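You operate a simulated robot arm through the tools that you are given. There is no shell and no other tool.

Carry out the task below with a simulated two-armed robot. There is one attempt and no reset: what you move stays moved.

Task
Reset the counter, pump 2 shots to the winder and 2 to the printer, then turn the blue knob off.
Fine: reset first, so that the counter ends on this job's shots; the blue knob picks the line.

The check looks at the end state, three seconds after you hand in, the way a careful person would. Anything else that was tipped, shoved, dropped, spilled or broken makes it a failure.

Robot
Two 7-joint arms with fingered hands on one trunk that stands fixed in place. Base frame: the origin is at the foot of the trunk, x ahead of it, y to its left, z up; the work surface is at about z = 72. Lengths are in cm, angles in degrees, forces in N, time in s.
The left shoulder is at [8.7, 18.7, 110.5], the right one opposite. With the tool pointing down near the work surface each hand reaches from about 10 to 80 cm from the base axis, measured 20 degrees to its own side. Payload 3.6 kg a hand.
The tool frame of a hand sits at the grasp point between the pads (the TCP): z along the fingers, y along the line on which they close. The tips reach 2.6 cm beyond it. The gripper opens to 8.8 cm; its body begins 3 cm behind the TCP. The gripper is a hand of 3 fingers: y runs from the thumb to the fingers, the wrist lies at [-1.7, -9.8, -16.4] in the tool frame, and closing takes about 1.5 s.
Orientation is told as [roll, pitch, yaw] about the base's x, y, z axes, in that order, counted from this pose: with the fingers straight down and the wrist toward the robot, the tool's x, y and z point along [0, 1, 0], [1, 0, 0] and [0, 0, -1] of the base frame.

Tools
- The arms move only by the tool play_rows. It takes "left_rows", "right_rows" or both (then of equal length, played together; a hand with none holds still); each is a list of rows, each an object of numbers (a shift or turn left out is 0, a gripper value left out holds the last): "jaw": the opening, from 0 (shut) to 1 (fully open); "x", "y", "z": the shift along the tool's x, y, z in cm; "ax", "ay", "az": the turn, a rotation vector about the tool's x, y, z in degrees. In form: [{"jaw": .., "x": .., "y": .., "z": .., "ax": .., "ay": .., "az": ..}, ...]. A call has 1 to 20 rows; each row shifts and turns the commanded pose from where the row before left it, along the tool's axes as they then stand. A row lasts 0.2 s, in which the tool goes at most 5 cm and 8.6 degrees; a call with a longer step from one row to the next is refused whole, and so is a gripper value outside its range. A pose out of reach is approached as far as the arm can. The call stops where the force on the tool passes 90 N (or 10 N more than at its start, if that is more) or the arm is blocked; 0.2 s more then pass. The fingers move at their own pace (about 15.3 cm/s each) and stop on an object; they squeeze with about 26 N. The grip force told is the motor's: it shows also when the fingers shut on nothing. Time passes only in rows, and 0.2 s behind the last, so rows that do not move let the fingers close. It gives the time, the measured TCP pose, the force on the tool (base axes), the opening and the grip force at its end, in the units of the frame above (readings bear some noise), with the torque about the TCP (base axes, N m) and any sound that the robot's microphone picked up.
- Cameras (640 x 400 px; columns grow to the right, rows downward): "scene" is now at [22.96, 6.2, 104.76]; the picture's right is [0.70, -0.71, -0.00], its down [0.02, 0.02, -1.00] and it looks along [0.71, 0.70, 0.03] (base axes); focal length 214 px, centre (320, 200). "left" rides on the left gripper at [-5.6, -8, -10.2] in its tool frame; the picture's right is [-0.73, -0.32, 0.60], its down [0.62, -0.67, 0.41] and it looks along [0.27, 0.68, 0.69] (tool axes); focal length 247 px, centre (320, 200). "right" rides on the right gripper at [5.6, -8, -10.2] in its tool frame; the picture's right is [-0.73, 0.32, -0.60], its down [-0.62, -0.67, 0.41] and it looks along [-0.27, 0.68, 0.69] (tool axes); focal length 247 px, centre (320, 200). There is no depth. A picture from a camera that has moved, and an enlarged one, comes with that camera's place and axes in the base frame and with its lens.
- capture(camera): a new picture of that camera. No time passes.
- lift_body(by): moves the trunk up (or, below 0, down) by that many cm; the arms and the scene camera ride with it, the base frame stays. It gives what a move gives, with no picture.
- grasp_type(shape, hand): the hand has 3 fingers and takes this shape, open, in about a second: jaw (thumb against the fingers, like two jaws); tri (thumb and two fingers); tip (a fingertip pinch); poke (one finger out to press); point (the index stretched); flat (the hand flat); cup (the hand cupped); fist (a fist). The gripper value then closes the fingers along that shape, each until it touches; the sizes above hold for jaw. It gives what a move gives, with no picture.
- pan_tilt(pan, tilt): turns the head with the scene camera to pan (to the left, within 60 degrees either way) and tilt (down, from -29 to 69), counted from straight ahead of the robot (the tilt from the chest, where the trunk bows). It gives what a move gives.
- inspect(camera, box): a new picture of the part [left, top, right, bottom] of that camera's present view, enlarged. No time passes.
- job_done(): hands the job in; it is judged then, once.

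Nothing tells you positions but the pictures and the camera data. Unless the task says otherwise, let go and move clear before handing in.

The tools are called after ">>>" as name(argument=value, ...) on one line, values as JSON. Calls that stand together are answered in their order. play_rows: Moves the arms, as the interface text tells. Its arguments: {"type":"object","properties":{"left_rows":{"type":"array","items":{"type":"object","properties":{"jaw":{"type":"number"},"x":{"type":"number"},"y":{"type":"number"},"z":{"type":"number"},"ax":{"type":"number"},"ay":{"type":"number"},"az":{"type":"number"}}}},"right_rows":{"type":"array","items":{"type":"object","properties":{"jaw":{"type":"number"},"x":{"type":"number"},"y":{"type":"number"},"z":{"type":"number"},"ax":{"type":"number"},"ay":{"type":"number"},"az":{"type":"number"}}}}},"required":[]} The other tools are called the same way: lift_body (by) moves the trunk up or down; grasp_type (shape, hand) gives the hand a shape; pan_tilt (pan, tilt) turns the head that bears the scene camera; capture (camera) takes a picture; inspect (camera, box) takes an enlarged picture of a part of a camera's view; job_done () hands the job in.

At the start:

```text
clock: 0.0
left_tool_pos: [36.75, 46.39, 115.59]
left_tcp_rot: [0.0, -0.1, 0.0]
left_contact_force: [0.3, -0.4, 1.0]
left_torque: [0.0, 0.01, 0.01]
left_opening: 8.75
left_finger_force: 0.0
left_shape: jaw
right_tool_pos: [40.88, 6.0, 112.3]
right_tcp_rot: [0.0, 0.1, 0.0]
right_contact_force: [-0.3, 0.7, 0.5]
right_torque: [0.01, -0.01, 0.01]
right_opening: 8.77
right_finger_force: 0.0
right_shape: jaw
trunk travel left (down, up): [-25.0, 50.7]
head pan, tilt (commanded): [44.4, -1.6]
```

scene: 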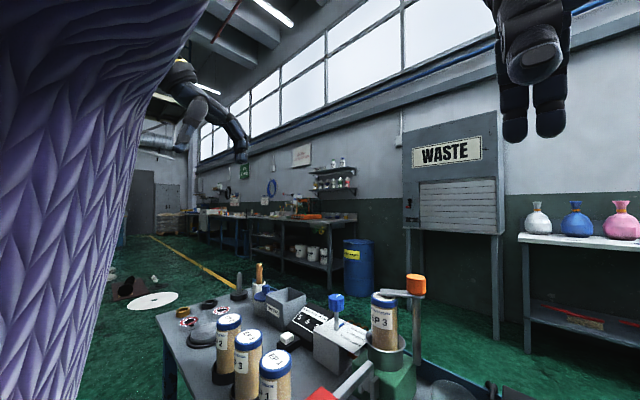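
right: 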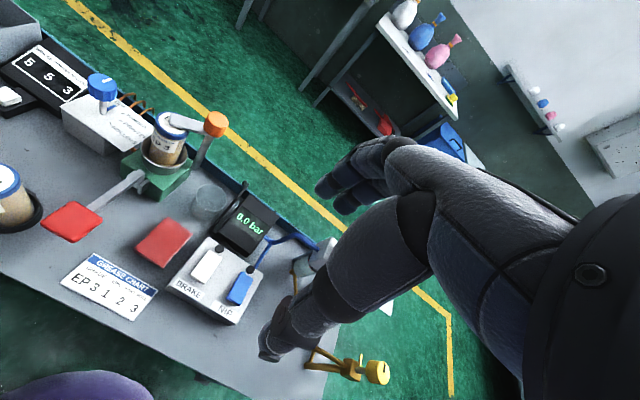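
left: 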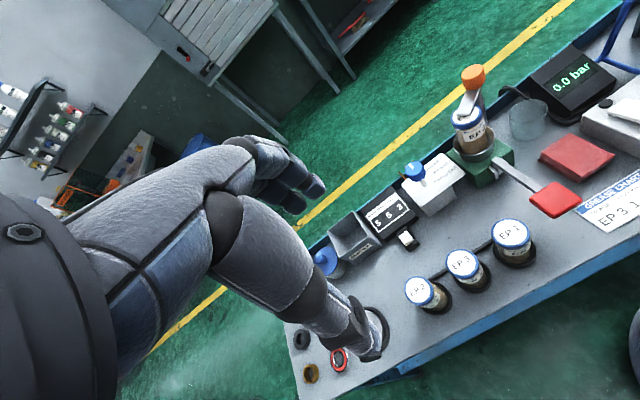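

I see a bench with a grease pump (red lever, green base, cartridge EP 3 with an orange-knobbed clamp), a counter reading 553, a blue selector knob, a grease chart, and spare cartridges. I'll look closer at the labels and layout first.

>>> pan_tilt(pan=20, tilt=45)

>>> inspect(camera="right", box=[0, 20, 240, 170])

>>> inspect(camera="right", box=[40, 180, 280, 330])

>>> inspect(camera="left", box=[300, 120, 540, 270])

>>> capture(camera="scene")

```text
clock: 1.1
left_tool_pos: [36.8, 46.33, 115.62]
left_tcp_rot: [0.0, 0.0, 0.0]
left_contact_force: [0.4, 0.4, -1.1]
left_torque: [-0.02, 0.02, 0.01]
left_opening: 8.77
left_finger_force: 0.0
left_shape: jaw
right_tool_pos: [40.88, 5.96, 112.34]
right_tcp_rot: [0.0, 0.0, 0.0]
right_contact_force: [0.5, -0.3, 0.5]
right_torque: [0.04, 0.01, -0.01]
right_opening: 8.78
right_finger_force: 0.1
right_shape: jaw
trunk travel left (down, up): [-25.0, 50.7]
head pan, tilt (commanded): [20.0, 45.0]
```

```text
2.67 times, centred on (120, 95) of right
camera zoom: at [32.84, 11.67, 122.46], right [0.32, -0.73, 0.6], down [-0.67, -0.62, -0.41], along [0.68, -0.27, -0.69], focal length 659 px, centre (853, 480)
```

zoom: 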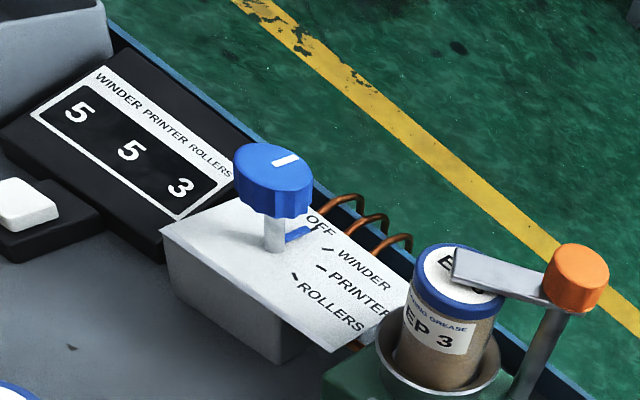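

```text
2.67 times, centred on (160, 255) of right
camera zoom: at [32.84, 11.67, 122.46], right [0.32, -0.73, 0.6], down [-0.67, -0.62, -0.41], along [0.68, -0.27, -0.69], focal length 659 px, centre (747, 53)
```

zoom: 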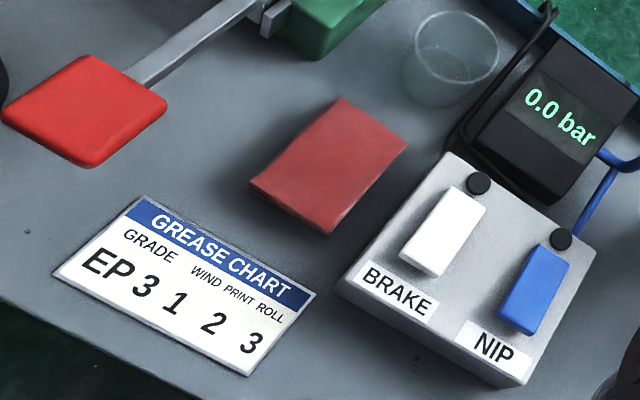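

```text
2.67 times, centred on (420, 195) of left
camera zoom: at [28.85, 40.74, 125.84], right [-0.32, -0.73, -0.6], down [-0.67, 0.62, -0.41], along [0.68, 0.27, -0.69], focal length 659 px, centre (53, 213)
```

zoom: 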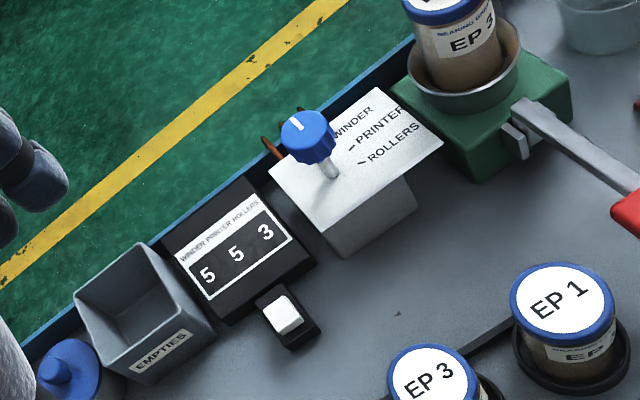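

```text
taken
camera scene: at [24.23, 2.75, 97.41], right [0.34, -0.94, 0.0], down [-0.66, -0.24, -0.71], along [0.66, 0.24, -0.71], focal length 214 px, centre (320, 200)
```

scene: 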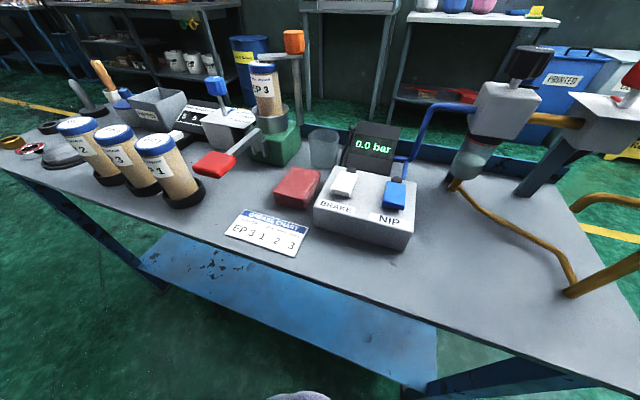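

The counter has separate digits for WINDER, PRINTER and ROLLERS, and the white button beside it looks like the reset. I'll zoom in on the details from this new viewpoint.

>>> inspect(camera="scene", box=[140, 20, 340, 170])

>>> inspect(camera="scene", box=[180, 120, 440, 270])

>>> inspect(camera="scene", box=[0, 50, 220, 210])

>>> inspect(camera="scene", box=[400, 30, 640, 180])

```text
2.67 times, centred on (240, 95) of scene
camera zoom: at [24.23, 2.75, 97.41], right [0.34, -0.94, 0.0], down [-0.66, -0.24, -0.71], along [0.66, 0.24, -0.71], focal length 572 px, centre (533, 480)
```

zoom: 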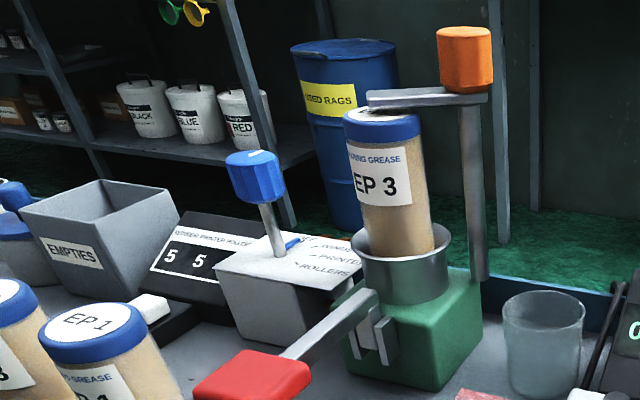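

```text
2.46 times, centred on (310, 195) of scene
camera zoom: at [24.23, 2.75, 97.41], right [0.34, -0.94, 0.0], down [-0.66, -0.24, -0.71], along [0.66, 0.24, -0.71], focal length 528 px, centre (345, 212)
```

zoom: 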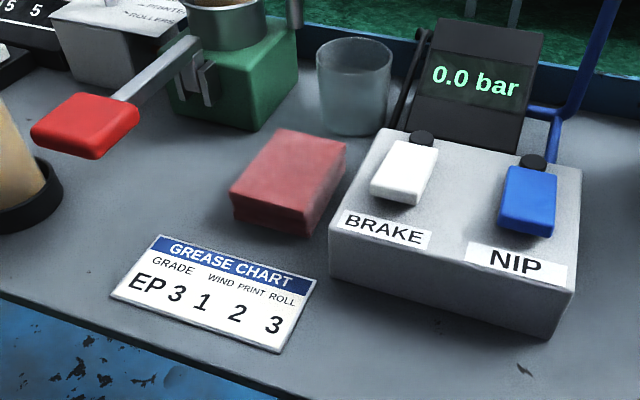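

```text
2.50 times, centred on (110, 130) of scene
camera zoom: at [24.23, 2.75, 97.41], right [0.34, -0.94, 0.0], down [-0.66, -0.24, -0.71], along [0.66, 0.24, -0.71], focal length 536 px, centre (845, 375)
```

zoom: 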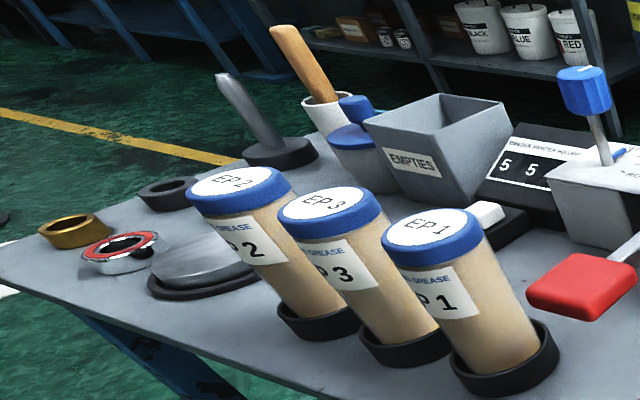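

```text
2.67 times, centred on (520, 105) of scene
camera zoom: at [24.23, 2.75, 97.41], right [0.34, -0.94, 0.0], down [-0.66, -0.24, -0.71], along [0.66, 0.24, -0.71], focal length 572 px, centre (-213, 453)
```

zoom: 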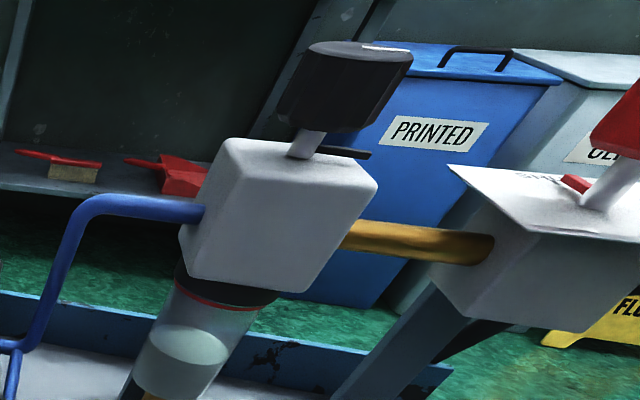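

The bench looks like this in the base frame: blue knob about (59.5, 36.7, 83.5), white reset button about (54.4, 46.6, 73.7), and red lever handle about (42.6, 25, 79.3). The lever runs in the +x direction to the green pump. I'll bring the left hand closer and higher above the button and knob area to get better views.

>>> play_rows(left_rows=[{"x": -0.3, "y": 2.4, "z": 2.6}, {"x": -0.3, "y": 2.4, "z": 2.6}, {"x": -0.3, "y": 2.4, "z": 2.6}, {"x": -0.3, "y": 2.4, "z": 2.6}, {"x": -0.3, "y": 2.4, "z": 2.6}])

>>> capture(camera="left")

>>> capture(camera="scene")

```text
clock: 2.3
left_tool_pos: [48.73, 44.95, 102.84]
left_tcp_rot: [0.0, 0.1, 0.0]
left_contact_force: [0.3, 0.5, 0.8]
left_torque: [0.02, 0.02, 0.0]
left_opening: 8.79
left_finger_force: 0.0
left_shape: jaw
right_tool_pos: [40.91, 5.95, 112.27]
right_tcp_rot: [0.0, 0.1, -0.1]
right_contact_force: [-0.7, -0.1, -0.6]
right_torque: [-0.03, 0.01, 0.01]
right_opening: 8.75
right_finger_force: 0.0
right_shape: jaw
trunk travel left (down, up): [-25.0, 50.7]
head pan, tilt (commanded): [20.0, 45.0]
```

```text
taken
camera left: at [40.86, 39.26, 113.06], right [-0.32, -0.73, -0.6], down [-0.67, 0.62, -0.41], along [0.67, 0.27, -0.69], focal length 247 px, centre (320, 200)
```

left: 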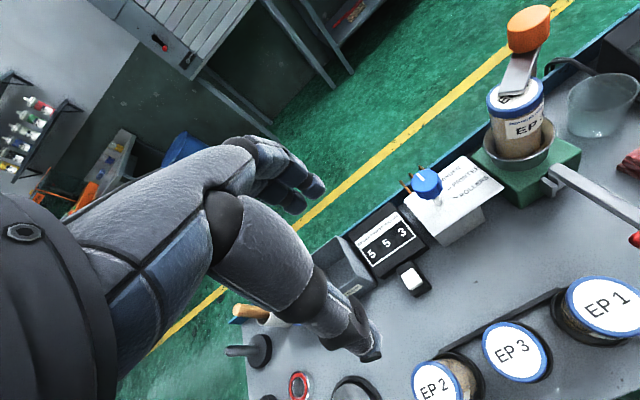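

```text
taken
camera scene: at [24.27, 2.73, 97.39], right [0.34, -0.94, 0.0], down [-0.67, -0.24, -0.71], along [0.66, 0.24, -0.71], focal length 214 px, centre (320, 200)
```

scene: 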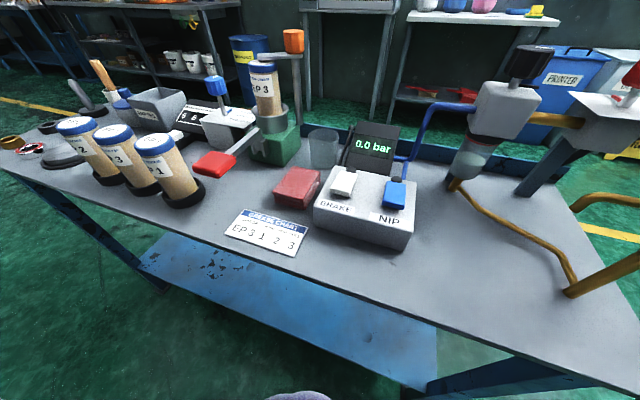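

The left hand is now above the counter area, with the thumb on the near side and the fingers on the far side. I'll take the poke shape well above the bench to see where the finger tip sits.

>>> grasp_type(hand="left", shape="poke")

>>> capture(camera="left")

>>> pan_tilt(pan=45, tilt=25)

>>> capture(camera="scene")

```text
clock: 3.2
left_tool_pos: [48.75, 44.88, 102.86]
left_tcp_rot: [0.0, 0.1, 0.0]
left_contact_force: [0.3, 0.0, -0.8]
left_torque: [-0.01, -0.05, 0.02]
left_opening: 0.02
left_finger_force: 0.1
left_shape: poke
right_tool_pos: [40.73, 6.04, 112.39]
right_tcp_rot: [0.0, 0.0, -0.1]
right_contact_force: [-0.3, -0.4, -0.3]
right_torque: [0.01, -0.01, -0.01]
right_opening: 8.75
right_finger_force: 0.0
right_shape: jaw
trunk travel left (down, up): [-25.0, 50.7]
head pan, tilt (commanded): [20.0, 45.0]
```

```text
taken
camera left: at [40.78, 39.27, 113.18], right [-0.32, -0.73, -0.6], down [-0.66, 0.62, -0.41], along [0.68, 0.27, -0.69], focal length 247 px, centre (320, 200)
```

left: 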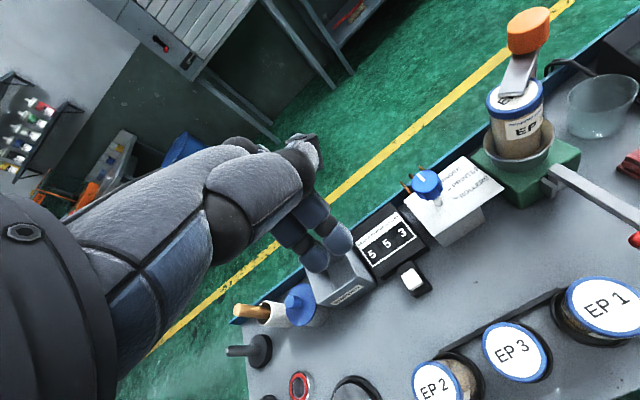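

```text
clock: 4.1
left_tool_pos: [48.6, 44.81, 102.89]
left_tcp_rot: [-0.1, 0.0, 0.0]
left_contact_force: [0.0, -0.4, -0.8]
left_torque: [-0.01, 0.02, -0.03]
left_opening: 0.0
left_finger_force: 0.1
left_shape: poke
right_tool_pos: [40.89, 5.95, 112.31]
right_tcp_rot: [0.1, 0.1, 0.0]
right_contact_force: [0.6, 0.6, 0.0]
right_torque: [-0.05, 0.02, -0.02]
right_opening: 8.77
right_finger_force: 0.0
right_shape: jaw
trunk travel left (down, up): [-25.0, 50.7]
head pan, tilt (commanded): [45.0, 25.0]
```

```text
taken
camera scene: at [23.1, 6.47, 100.46], right [0.71, -0.71, 0.0], down [-0.3, -0.3, -0.91], along [0.64, 0.64, -0.42], focal length 214 px, centre (320, 200)
```

scene: 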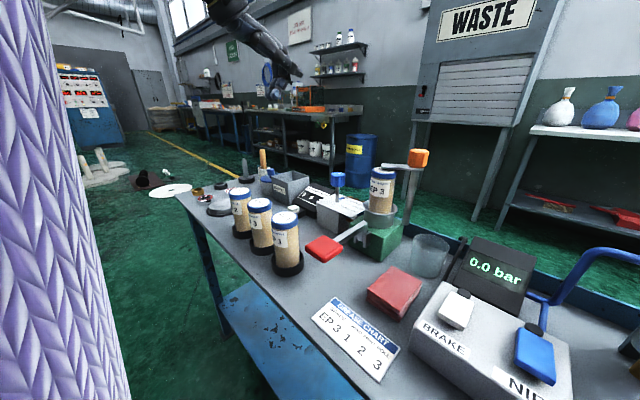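

I need to see clearly which fingertip is extended in poke shape, so I'll enlarge both views.

>>> inspect(camera="left", box=[200, 120, 440, 320])

>>> inspect(camera="scene", box=[200, 0, 360, 100])

```text
2.00 times, centred on (320, 220) of left
camera zoom: at [40.78, 39.27, 113.18], right [-0.32, -0.73, -0.6], down [-0.67, 0.62, -0.41], along [0.68, 0.27, -0.69], focal length 494 px, centre (320, 160)
```

zoom: 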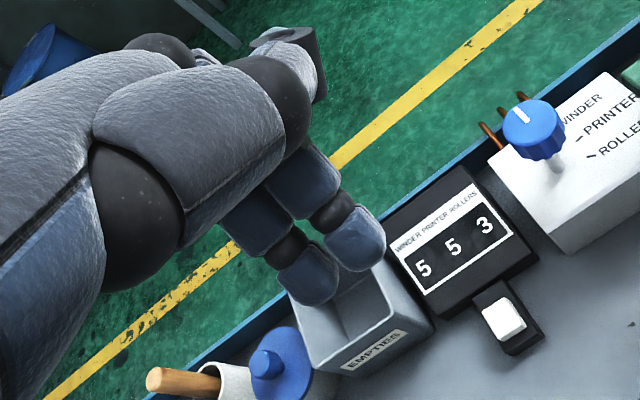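

```text
4.00 times, centred on (280, 50) of scene
camera zoom: at [23.1, 6.47, 100.46], right [0.71, -0.71, 0.0], down [-0.3, -0.3, -0.91], along [0.64, 0.64, -0.42], focal length 858 px, centre (480, 800)
```

zoom: 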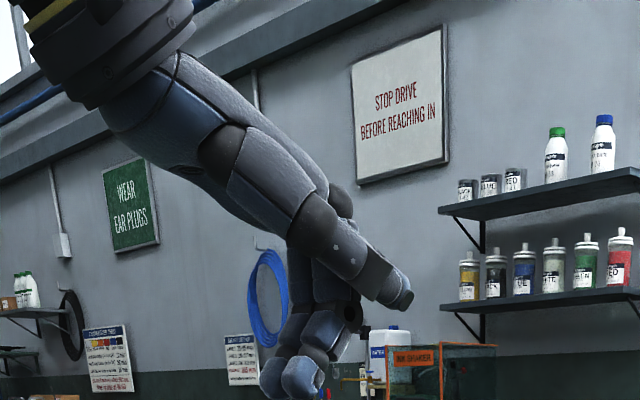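

In poke shape the two fingers point down near the tool tip and the thumb is tucked forward. I'll compare it with the point shape before choosing.

>>> grasp_type(hand="left", shape="point")

>>> inspect(camera="left", box=[200, 120, 440, 320])

>>> inspect(camera="scene", box=[200, 0, 360, 100])

```text
clock: 5.0
left_tool_pos: [48.82, 44.93, 102.98]
left_tcp_rot: [0.0, 0.0, 0.1]
left_contact_force: [0.7, -0.1, -0.2]
left_torque: [0.0, -0.02, -0.01]
left_opening: 8.24
left_finger_force: 0.2
left_shape: point
right_tool_pos: [40.82, 6.07, 112.35]
right_tcp_rot: [0.0, 0.0, 0.0]
right_contact_force: [-1.3, 0.9, -0.8]
right_torque: [0.0, -0.01, 0.03]
right_opening: 8.77
right_finger_force: 0.1
right_shape: jaw
trunk travel left (down, up): [-25.0, 50.7]
head pan, tilt (commanded): [45.0, 25.0]
```

```text
2.00 times, centred on (320, 220) of left
camera zoom: at [40.78, 39.27, 113.18], right [-0.32, -0.73, -0.6], down [-0.67, 0.62, -0.41], along [0.68, 0.27, -0.69], focal length 494 px, centre (320, 160)
```

zoom: 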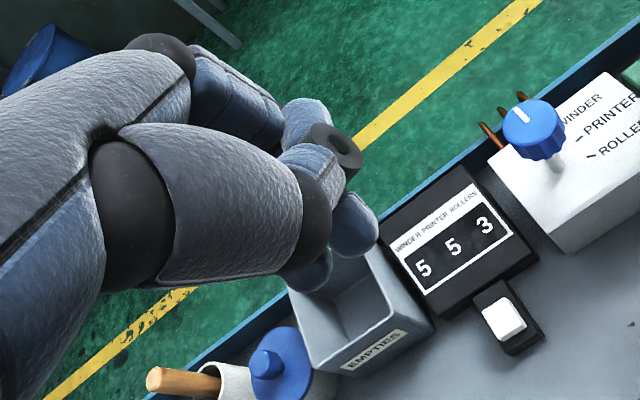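

```text
4.00 times, centred on (280, 50) of scene
camera zoom: at [23.1, 6.47, 100.47], right [0.71, -0.71, 0.0], down [-0.3, -0.3, -0.91], along [0.64, 0.64, -0.42], focal length 858 px, centre (480, 800)
```

zoom: 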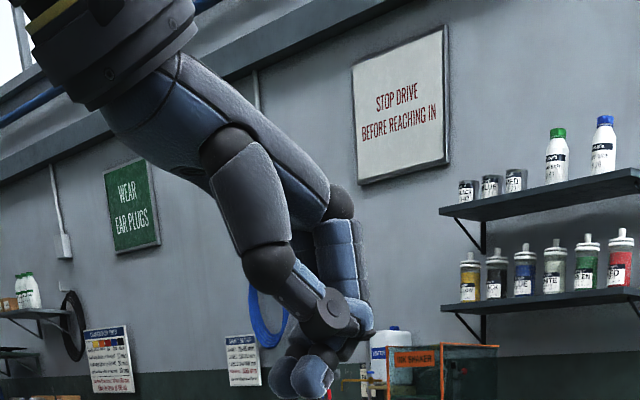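

Point curls the fingers up, so I'll check the plain jaw shape fully shut, whose geometry is specified exactly.

>>> grasp_type(hand="left", shape="jaw")

>>> play_rows(left_rows=[{"jaw": 0}, {"jaw": 0}, {"jaw": 0}, {"jaw": 0}, {"jaw": 0}, {"jaw": 0}, {"jaw": 0}, {"jaw": 0}])

>>> inspect(camera="left", box=[200, 120, 440, 320])

>>> inspect(camera="scene", box=[200, 0, 360, 100])

```text
clock: 5.9
left_tool_pos: [48.79, 44.94, 103.05]
left_tcp_rot: [-0.1, 0.0, -0.1]
left_contact_force: [0.3, 0.2, -0.1]
left_torque: [0.0, -0.01, 0.0]
left_opening: 8.8
left_finger_force: 0.0
left_shape: jaw
right_tool_pos: [40.78, 5.98, 112.4]
right_tcp_rot: [0.0, 0.0, 0.0]
right_contact_force: [-0.2, -1.0, 0.2]
right_torque: [-0.01, 0.0, 0.0]
right_opening: 8.77
right_finger_force: 0.1
right_shape: jaw
trunk travel left (down, up): [-25.0, 50.7]
head pan, tilt (commanded): [45.0, 25.0]
```

```text
clock: 7.7
left_tool_pos: [48.74, 44.97, 102.96]
left_tcp_rot: [0.0, 0.0, 0.1]
left_contact_force: [-0.1, -0.1, 0.4]
left_torque: [-0.01, 0.0, -0.02]
left_opening: 0.0
left_finger_force: 26.1
left_shape: jaw
right_tool_pos: [40.81, 5.98, 112.35]
right_tcp_rot: [0.1, -0.1, -0.1]
right_contact_force: [-0.2, -0.1, 0.3]
right_torque: [-0.01, 0.03, 0.01]
right_opening: 8.78
right_finger_force: 0.1
right_shape: jaw
trunk travel left (down, up): [-25.0, 50.7]
head pan, tilt (commanded): [45.0, 25.0]
```

```text
2.00 times, centred on (320, 220) of left
camera zoom: at [40.8, 39.27, 113.16], right [-0.32, -0.73, -0.6], down [-0.67, 0.62, -0.41], along [0.68, 0.27, -0.69], focal length 494 px, centre (320, 160)
```

zoom: 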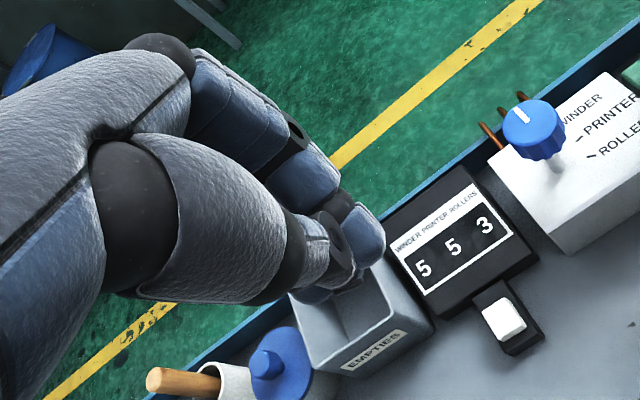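

```text
4.00 times, centred on (280, 50) of scene
camera zoom: at [23.1, 6.47, 100.47], right [0.71, -0.71, 0.0], down [-0.3, -0.3, -0.91], along [0.64, 0.64, -0.42], focal length 858 px, centre (480, 800)
```

zoom: 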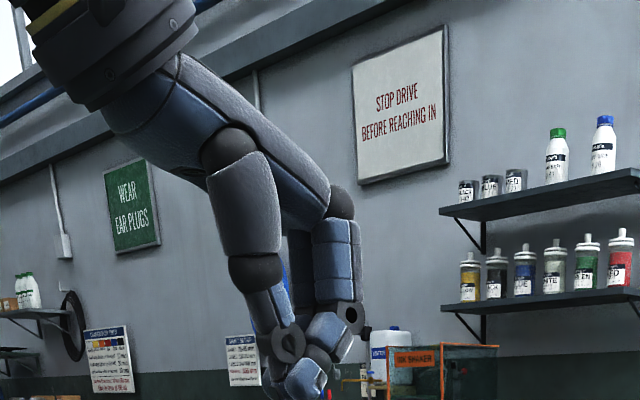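

With jaw shut, the tips form a compact point at the tool tip, which suits the button. The spare cartridges stand at about x = 41, y = 33 to 48, with tops near z = 82.5. I'll raise the trunk a bit so the forearms come in from above them.

>>> lift_body(by=14)

>>> pan_tilt(pan=50, tilt=35)

>>> capture(camera="scene")

>>> capture(camera="left")

```text
clock: 9.4
left_tool_pos: [48.8, 44.84, 116.67]
left_tcp_rot: [0.0, 0.1, 0.0]
left_contact_force: [0.7, -0.6, 0.8]
left_torque: [-0.01, 0.01, 0.02]
left_opening: 0.0
left_finger_force: 26.6
left_shape: jaw
right_tool_pos: [40.9, 5.97, 126.36]
right_tcp_rot: [0.1, 0.0, 0.0]
right_contact_force: [0.7, 0.2, -0.6]
right_torque: [-0.03, 0.03, -0.01]
right_opening: 8.78
right_finger_force: 0.1
right_shape: jaw
trunk travel left (down, up): [-39.0, 36.7]
head pan, tilt (commanded): [45.0, 25.0]
```

```text
clock: 10.1
left_tool_pos: [48.81, 44.82, 116.58]
left_tcp_rot: [0.0, 0.0, 0.1]
left_contact_force: [0.2, 0.2, -0.7]
left_torque: [0.0, 0.02, -0.01]
left_opening: 0.01
left_finger_force: 25.7
left_shape: jaw
right_tool_pos: [40.84, 6.07, 126.28]
right_tcp_rot: [-0.1, -0.1, 0.0]
right_contact_force: [-0.1, 0.3, -0.7]
right_torque: [-0.04, 0.01, -0.02]
right_opening: 8.77
right_finger_force: 0.1
right_shape: jaw
trunk travel left (down, up): [-39.0, 36.7]
head pan, tilt (commanded): [50.0, 35.0]
```

```text
taken
camera scene: at [20.13, 6.7, 114.03], right [0.77, -0.64, 0.0], down [-0.37, -0.44, -0.82], along [0.53, 0.63, -0.57], focal length 214 px, centre (320, 200)
```

scene: 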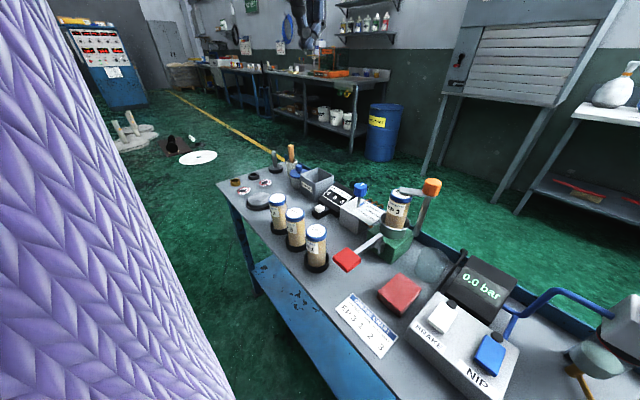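

```text
taken
camera left: at [40.84, 39.23, 126.85], right [-0.32, -0.73, -0.6], down [-0.67, 0.62, -0.41], along [0.68, 0.27, -0.69], focal length 247 px, centre (320, 200)
```

left: 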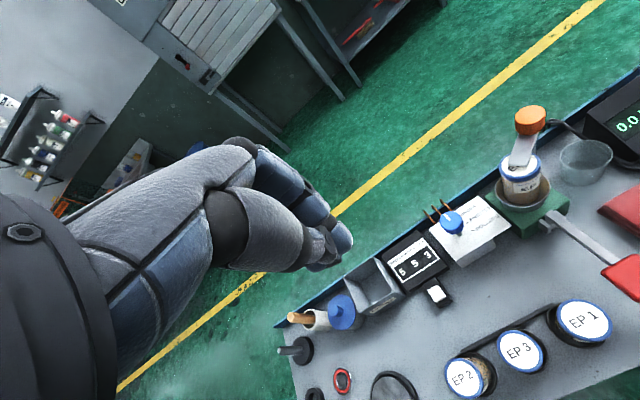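

The purple shape is only the robot's own sleeve, and the bench is clear beneath the left hand. I'll move the left hand to about 8 cm above the reset button.

>>> play_rows(left_rows=[{"x": 0.44, "y": 1.28, "z": 2, "jaw": 0}, {"x": 0.44, "y": 1.28, "z": 4}, {"x": 0.44, "y": 1.28, "z": 4}, {"x": 0.44, "y": 1.28, "z": 4}, {"z": 4}, {"z": 4}, {"z": 4}, {"z": 4}, {"z": 2}])

>>> capture(camera="left")

>>> capture(camera="scene")

```text
clock: 12.1
left_tool_pos: [53.77, 46.48, 90.79]
left_tcp_rot: [0.2, -0.5, 0.1]
left_contact_force: [-0.2, -0.1, -0.1]
left_torque: [0.01, 0.02, 0.04]
left_opening: 0.0
left_finger_force: 25.8
left_shape: jaw
left hand out of reach, approached as far as the arm can: row 7, 8, 9
right_tool_pos: [40.8, 6.0, 126.3]
right_tcp_rot: [-0.1, 0.0, 0.0]
right_contact_force: [0.5, -0.3, -0.2]
right_torque: [0.01, -0.04, -0.02]
right_opening: 8.77
right_finger_force: 0.0
right_shape: jaw
trunk travel left (down, up): [-39.0, 36.7]
head pan, tilt (commanded): [50.0, 35.0]
```

```text
taken
camera left: at [45.72, 40.73, 100.85], right [-0.31, -0.73, -0.6], down [-0.66, 0.62, -0.41], along [0.68, 0.27, -0.68], focal length 247 px, centre (320, 200)
```

left: 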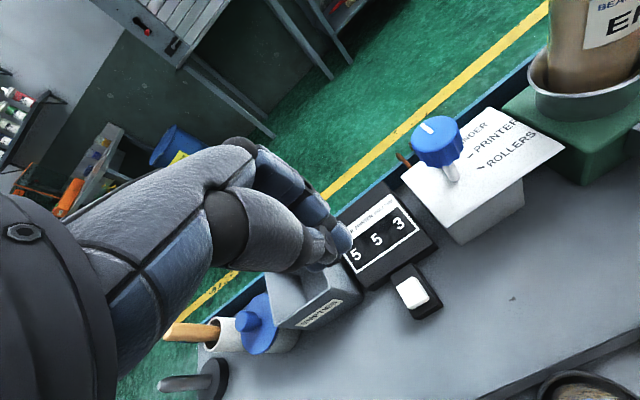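

```text
taken
camera scene: at [20.16, 6.7, 114.02], right [0.77, -0.64, 0.0], down [-0.37, -0.44, -0.82], along [0.53, 0.63, -0.57], focal length 214 px, centre (320, 200)
```

scene: 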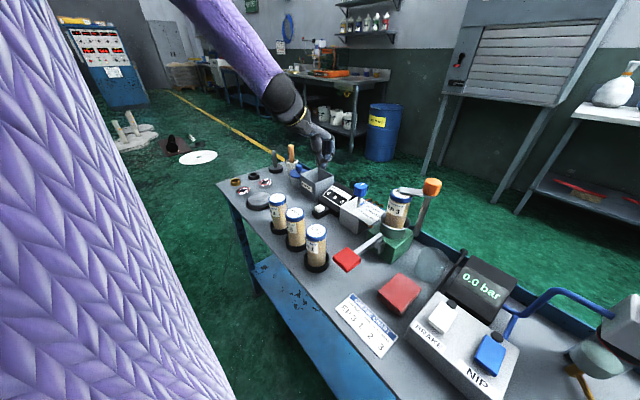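

The raised trunk keeps the arm from reaching down to the button; the hand stopped at z = 90.8. The forearm comes in steeply and well clear of the cartridges, so I can lower the trunk again partway.

>>> lift_body(by=-8)

>>> capture(camera="left")

>>> capture(camera="scene")

```text
clock: 13.3
left_tool_pos: [53.95, 46.56, 82.75]
left_tcp_rot: [0.1, 0.0, 0.0]
left_contact_force: [-0.1, -0.2, 0.2]
left_torque: [0.0, 0.04, 0.03]
left_opening: 0.0
left_finger_force: 25.7
left_shape: jaw
right_tool_pos: [40.86, 5.95, 118.43]
right_tcp_rot: [-0.1, -0.1, 0.0]
right_contact_force: [0.1, -0.5, 0.4]
right_torque: [-0.02, 0.0, 0.02]
right_opening: 8.78
right_finger_force: 0.2
right_shape: jaw
trunk travel left (down, up): [-31.0, 44.7]
head pan, tilt (commanded): [50.0, 35.0]
```

```text
taken
camera left: at [45.99, 40.88, 92.92], right [-0.32, -0.73, -0.6], down [-0.66, 0.62, -0.41], along [0.68, 0.27, -0.69], focal length 247 px, centre (320, 200)
```

left: 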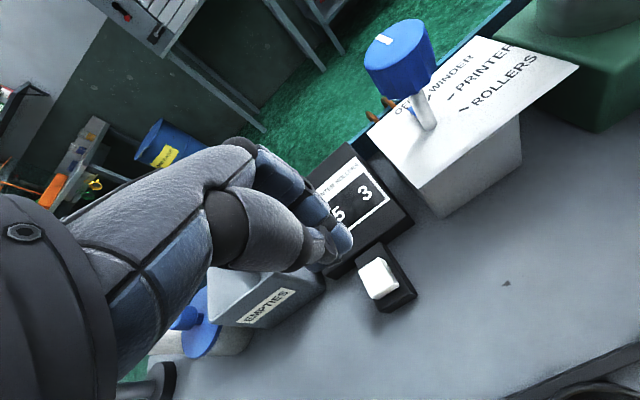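

```text
taken
camera scene: at [21.18, 6.7, 105.45], right [0.77, -0.64, 0.0], down [-0.37, -0.44, -0.82], along [0.53, 0.63, -0.57], focal length 214 px, centre (320, 200)
```

scene: 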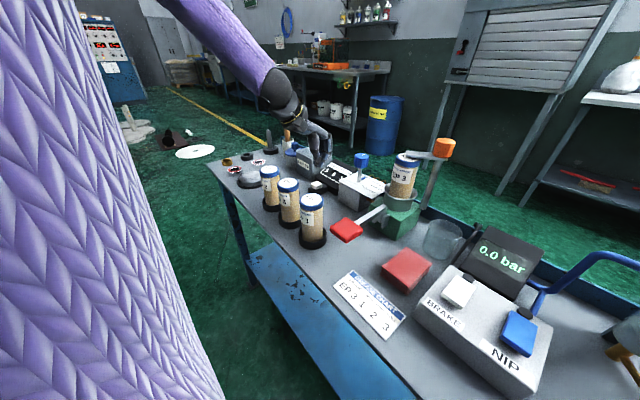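

The hand is now about 6 cm above the button. I'll zoom in to refine where the button is relative to the fingertips.

>>> inspect(camera="left", box=[280, 180, 440, 330])

>>> inspect(camera="scene", box=[240, 90, 440, 250])

```text
2.67 times, centred on (360, 255) of left
camera zoom: at [45.99, 40.88, 92.92], right [-0.32, -0.73, -0.6], down [-0.66, 0.62, -0.41], along [0.68, 0.27, -0.69], focal length 659 px, centre (213, 53)
```

zoom: 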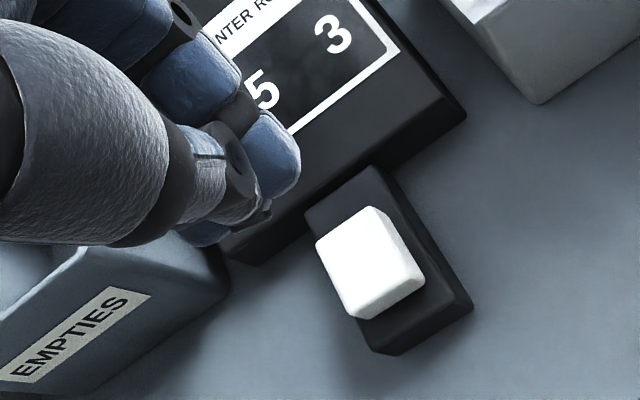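

```text
2.50 times, centred on (340, 170) of scene
camera zoom: at [21.18, 6.7, 105.45], right [0.77, -0.64, 0.0], down [-0.37, -0.44, -0.82], along [0.53, 0.63, -0.57], focal length 536 px, centre (270, 275)
```

zoom: 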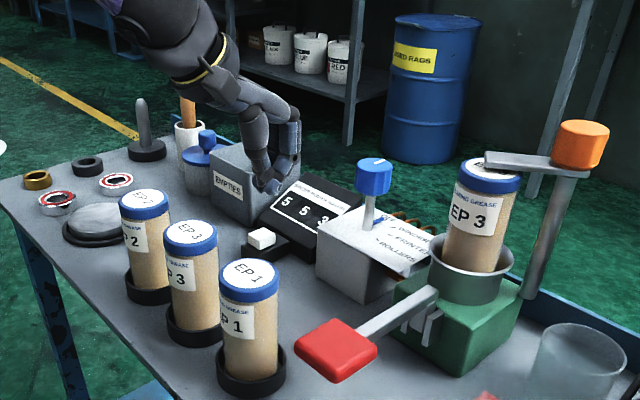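

The button top works out at about (53.8, 46.7, 74.2), almost directly under the fingertips. I'll go down gently, in small steps near contact.

>>> play_rows(left_rows=[{"y": -0.1, "z": 1}, {"z": 1}, {"z": 1}, {"z": 1}, {"z": 0.8}, {"z": 0.4}, {"z": 0.3}])

>>> inspect(camera="left", box=[240, 150, 440, 300])

>>> inspect(camera="scene", box=[260, 110, 420, 210])

```text
clock: 14.9
left_tool_pos: [54.17, 46.59, 79.32]
left_tcp_rot: [0.0, 0.0, 0.0]
left_contact_force: [-0.7, 0.1, 0.1]
left_torque: [-0.01, 0.04, 0.01]
left_opening: 0.0
left_finger_force: 26.0
left_shape: jaw
left hand out of reach, approached as far as the arm can: row 2, 3, 4, 5
right_tool_pos: [40.83, 6.1, 118.33]
right_tcp_rot: [0.1, 0.0, 0.0]
right_contact_force: [-0.3, -0.1, 0.0]
right_torque: [0.0, -0.02, -0.03]
right_opening: 8.77
right_finger_force: 0.0
right_shape: jaw
trunk travel left (down, up): [-31.0, 44.7]
head pan, tilt (commanded): [50.0, 35.0]
```

```text
2.67 times, centred on (340, 225) of left
camera zoom: at [46.15, 41.01, 89.54], right [-0.32, -0.73, -0.6], down [-0.66, 0.62, -0.41], along [0.68, 0.27, -0.69], focal length 659 px, centre (267, 133)
```

zoom: 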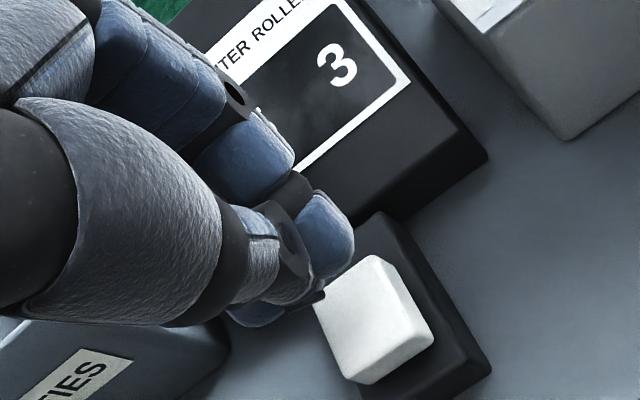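

```text
4.00 times, centred on (340, 160) of scene
camera zoom: at [21.23, 6.7, 105.43], right [0.77, -0.64, 0.0], down [-0.37, -0.44, -0.82], along [0.53, 0.63, -0.57], focal length 858 px, centre (240, 360)
```

zoom: 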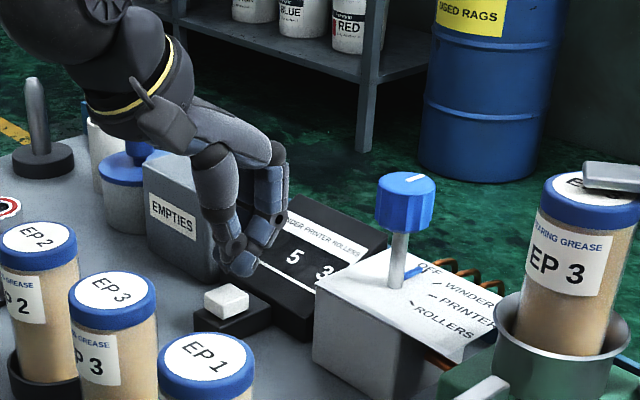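

The arm still ran out of reach 2 cm short, so I'll raise the hand and lower the trunk by the same amount. The button centre is about (53.7, 46.8, 74.3).

>>> play_rows(left_rows=[{"z": -3}, {"z": -3}, {"z": -3}, {"z": -3}])

>>> lift_body(by=-8)

>>> capture(camera="scene")

```text
clock: 15.9
left_tool_pos: [54.11, 46.36, 91.11]
left_tcp_rot: [0.0, 0.0, -0.1]
left_contact_force: [0.3, 0.2, 0.4]
left_torque: [-0.02, -0.01, 0.0]
left_opening: 0.01
left_finger_force: 26.3
left_shape: jaw
right_tool_pos: [40.76, 6.0, 118.39]
right_tcp_rot: [0.0, -0.1, -0.1]
right_contact_force: [0.0, -0.4, -0.2]
right_torque: [0.0, 0.04, -0.04]
right_opening: 8.76
right_finger_force: 0.1
right_shape: jaw
trunk travel left (down, up): [-31.0, 44.7]
head pan, tilt (commanded): [50.0, 35.0]
```

```text
clock: 17.1
left_tool_pos: [54.15, 46.54, 83.27]
left_tcp_rot: [0.0, 0.0, 0.0]
left_contact_force: [0.3, 0.6, 0.6]
left_torque: [0.0, -0.01, 0.0]
left_opening: 0.0
left_finger_force: 26.3
left_shape: jaw
right_tool_pos: [40.82, 6.07, 110.25]
right_tcp_rot: [0.1, 0.1, 0.0]
right_contact_force: [0.4, -0.4, 0.2]
right_torque: [-0.01, -0.03, -0.04]
right_opening: 8.78
right_finger_force: 0.1
right_shape: jaw
trunk travel left (down, up): [-23.0, 52.7]
head pan, tilt (commanded): [50.0, 35.0]
```

```text
taken
camera scene: at [22.57, 6.7, 96.73], right [0.77, -0.64, 0.0], down [-0.37, -0.44, -0.82], along [0.53, 0.63, -0.57], focal length 214 px, centre (320, 200)
```

scene: 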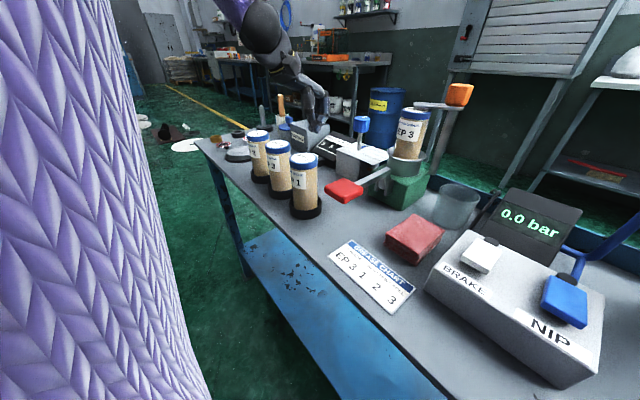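

The forearm still has clearance over the spare cartridges. I'll go down toward the button again.

>>> play_rows(left_rows=[{"y": -0.4, "x": 0.2, "z": 1}, {"z": 1}, {"z": 1}, {"z": 1}, {"z": 1}, {"z": 0.5}])

>>> inspect(camera="left", box=[240, 150, 440, 300])

>>> inspect(camera="scene", box=[240, 80, 400, 180])

```text
clock: 18.5
left_tool_pos: [53.8, 46.82, 77.84]
left_tcp_rot: [0.1, 0.0, 0.0]
left_contact_force: [0.5, 0.1, 0.8]
left_torque: [0.02, 0.01, -0.04]
left_opening: 0.0
left_finger_force: 25.8
left_shape: jaw
right_tool_pos: [40.79, 6.01, 110.31]
right_tcp_rot: [0.0, 0.0, -0.1]
right_contact_force: [0.2, -0.3, 0.1]
right_torque: [-0.02, 0.02, 0.0]
right_opening: 8.78
right_finger_force: 0.1
right_shape: jaw
trunk travel left (down, up): [-23.0, 52.7]
head pan, tilt (commanded): [50.0, 35.0]
```

```text
2.67 times, centred on (340, 225) of left
camera zoom: at [45.77, 41.18, 88.02], right [-0.32, -0.73, -0.6], down [-0.66, 0.62, -0.41], along [0.68, 0.27, -0.69], focal length 659 px, centre (267, 133)
```

zoom: 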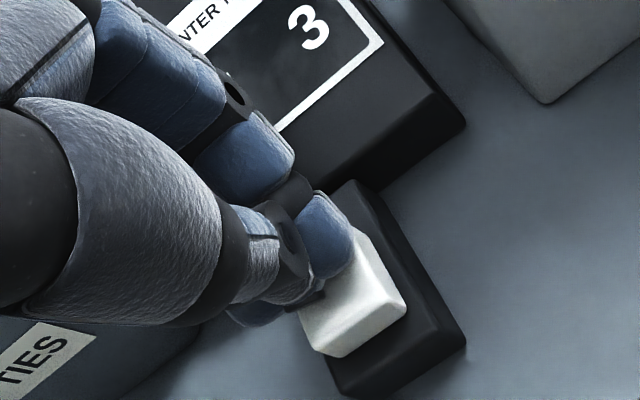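

```text
4.00 times, centred on (320, 130) of scene
camera zoom: at [22.61, 6.7, 96.7], right [0.77, -0.64, 0.0], down [-0.37, -0.44, -0.82], along [0.53, 0.63, -0.57], focal length 858 px, centre (320, 480)
```

zoom: 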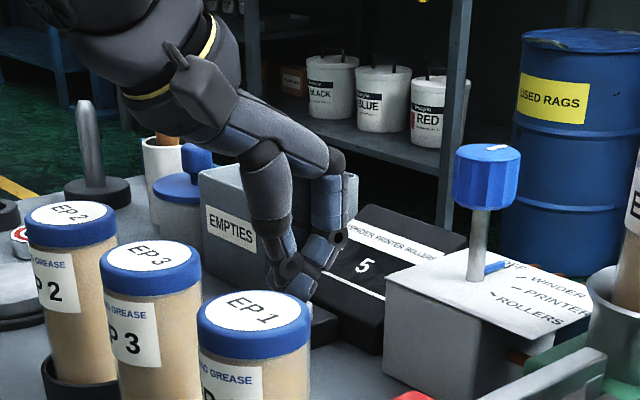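

The tips are about 1 cm above the button and slightly far-left of its centre. I'll nudge them over and press in small steps.

>>> play_rows(left_rows=[{"y": -0.3, "x": -0.25}, {"z": 0.3}, {"z": 0.3}, {"z": 0.3}])

>>> inspect(camera="left", box=[240, 150, 440, 300])

```text
clock: 19.5
left_tool_pos: [53.5, 46.47, 77.14]
left_tcp_rot: [0.0, -0.3, 0.0]
left_contact_force: [2.6, 2.7, 17.4]
left_torque: [0.04, -0.04, 0.01]
left_opening: 0.0
left_finger_force: 26.4
left_shape: jaw
right_tool_pos: [40.65, 6.04, 110.31]
right_tcp_rot: [0.0, 0.0, 0.0]
right_contact_force: [0.5, 0.9, -1.2]
right_torque: [0.0, 0.01, 0.01]
right_opening: 8.76
right_finger_force: 0.1
right_shape: jaw
trunk travel left (down, up): [-23.0, 52.7]
head pan, tilt (commanded): [50.0, 35.0]
heard: click
```

```text
2.67 times, centred on (340, 225) of left
camera zoom: at [45.49, 40.88, 87.3], right [-0.32, -0.73, -0.6], down [-0.66, 0.62, -0.41], along [0.68, 0.27, -0.68], focal length 659 px, centre (267, 133)
```

zoom: 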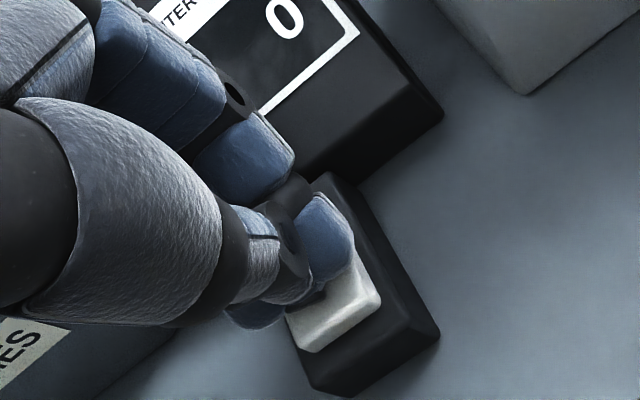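

Click heard and the last digit now shows 0, so the reset took. I'll lift straight off the button and confirm all three digits.

>>> play_rows(left_rows=[{"z": -0.5}, {"z": -2}, {"z": -4}, {"z": -4}, {"z": -4}])

>>> capture(camera="left")

>>> inspect(camera="scene", box=[240, 80, 440, 220])

```text
clock: 20.7
left_tool_pos: [53.16, 46.88, 91.19]
left_tcp_rot: [-0.1, 0.0, 0.1]
left_contact_force: [0.9, -0.2, 0.0]
left_torque: [0.02, -0.03, -0.02]
left_opening: 0.0
left_finger_force: 25.9
left_shape: jaw
right_tool_pos: [40.8, 6.1, 110.34]
right_tcp_rot: [-0.1, 0.0, 0.0]
right_contact_force: [-0.6, -0.5, 0.3]
right_torque: [0.0, 0.01, 0.01]
right_opening: 8.78
right_finger_force: 0.0
right_shape: jaw
trunk travel left (down, up): [-23.0, 52.7]
head pan, tilt (commanded): [50.0, 35.0]
```

```text
taken
camera left: at [45.22, 41.28, 101.36], right [-0.32, -0.74, -0.6], down [-0.67, 0.62, -0.41], along [0.68, 0.27, -0.69], focal length 247 px, centre (320, 200)
```

left: 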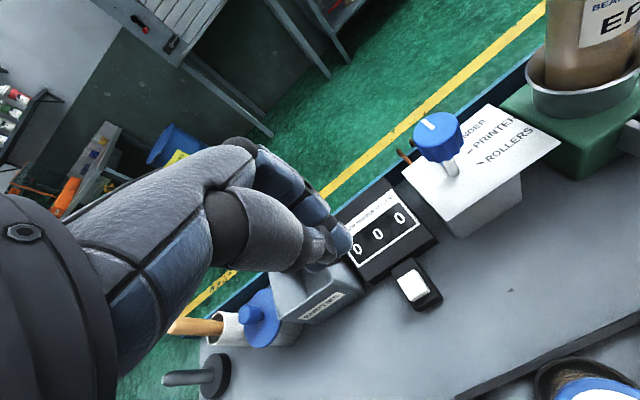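

```text
2.86 times, centred on (340, 150) of scene
camera zoom: at [22.56, 6.75, 96.71], right [0.77, -0.64, 0.0], down [-0.37, -0.44, -0.82], along [0.53, 0.63, -0.57], focal length 613 px, centre (263, 343)
```

zoom: 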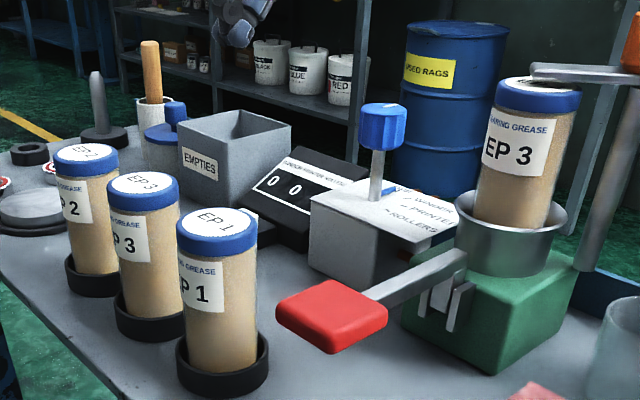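

The counter reads 0 0 0. Next is the blue knob at about (59.3, 36.6, 83.8), pointer at OFF (+x). I'll open the hand and move it above the knob.

>>> play_rows(left_rows=[{"x": -2.57, "y": 1.54, "z": -1, "jaw": 1}, {"x": -2.57, "y": 1.54, "z": -1}, {"x": -2.57, "y": 1.54, "z": -0.5}, {"x": -2.57, "y": 1.54, "z": 0}, {}])

>>> capture(camera="left")

>>> capture(camera="scene")

```text
clock: 21.9
left_tool_pos: [59.07, 42.61, 92.91]
left_tcp_rot: [-0.7, -0.1, -0.6]
left_contact_force: [1.0, 0.3, 0.5]
left_torque: [-0.02, -0.01, -0.03]
left_opening: 8.78
left_finger_force: 0.1
left_shape: jaw
left hand out of reach, approached as far as the arm can: row 1, 2, 3, 4
right_tool_pos: [40.81, 6.06, 110.33]
right_tcp_rot: [0.1, -0.1, 0.0]
right_contact_force: [-0.7, -0.5, -0.2]
right_torque: [0.01, 0.01, -0.02]
right_opening: 8.75
right_finger_force: 0.0
right_shape: jaw
trunk travel left (down, up): [-23.0, 52.7]
head pan, tilt (commanded): [50.0, 35.0]
```

```text
taken
camera left: at [51.03, 37.16, 103.31], right [-0.32, -0.74, -0.59], down [-0.66, 0.63, -0.42], along [0.68, 0.25, -0.69], focal length 247 px, centre (320, 200)
```

left: 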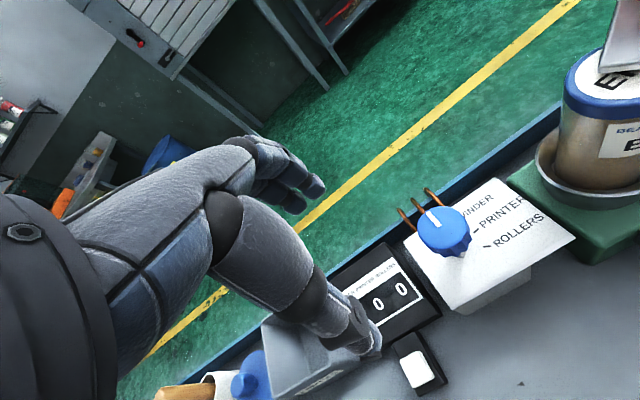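

```text
taken
camera scene: at [22.61, 6.71, 96.7], right [0.77, -0.64, 0.0], down [-0.37, -0.44, -0.82], along [0.53, 0.63, -0.57], focal length 214 px, centre (320, 200)
```

scene: 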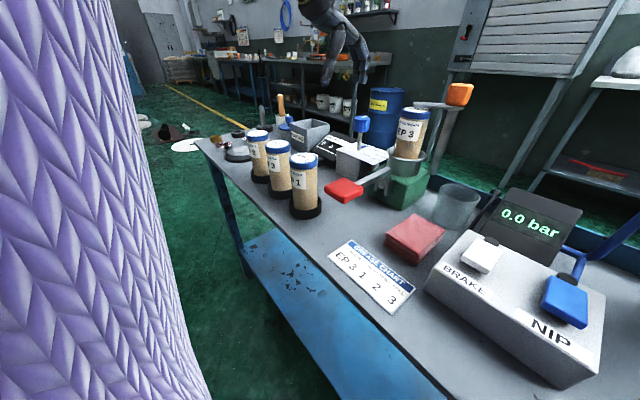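

The arm reported partial reach while moving right; it may be a joint limit that eases if the hand turns a bit clockwise. I'll try small steps with a slight clockwise yaw.

>>> play_rows(left_rows=[{"x": -0.6, "az": 4}, {"x": -0.6, "az": 4}, {"x": -0.6, "az": 4}, {"x": -0.6, "az": 4}, {"x": -0.6, "az": 4}, {}])

```text
clock: 23.3
left_tool_pos: [58.76, 39.61, 92.94]
left_tcp_rot: [0.0, 0.0, -20.1]
left_contact_force: [0.1, -0.7, 0.4]
left_torque: [0.04, 0.0, 0.02]
left_opening: 8.76
left_finger_force: 0.0
left_shape: jaw
right_tool_pos: [40.73, 6.03, 110.24]
right_tcp_rot: [0.0, -0.1, 0.0]
right_contact_force: [0.2, -0.4, 0.3]
right_torque: [0.0, 0.02, 0.0]
right_opening: 8.78
right_finger_force: 0.1
right_shape: jaw
trunk travel left (down, up): [-23.0, 52.7]
head pan, tilt (commanded): [50.0, 35.0]
```

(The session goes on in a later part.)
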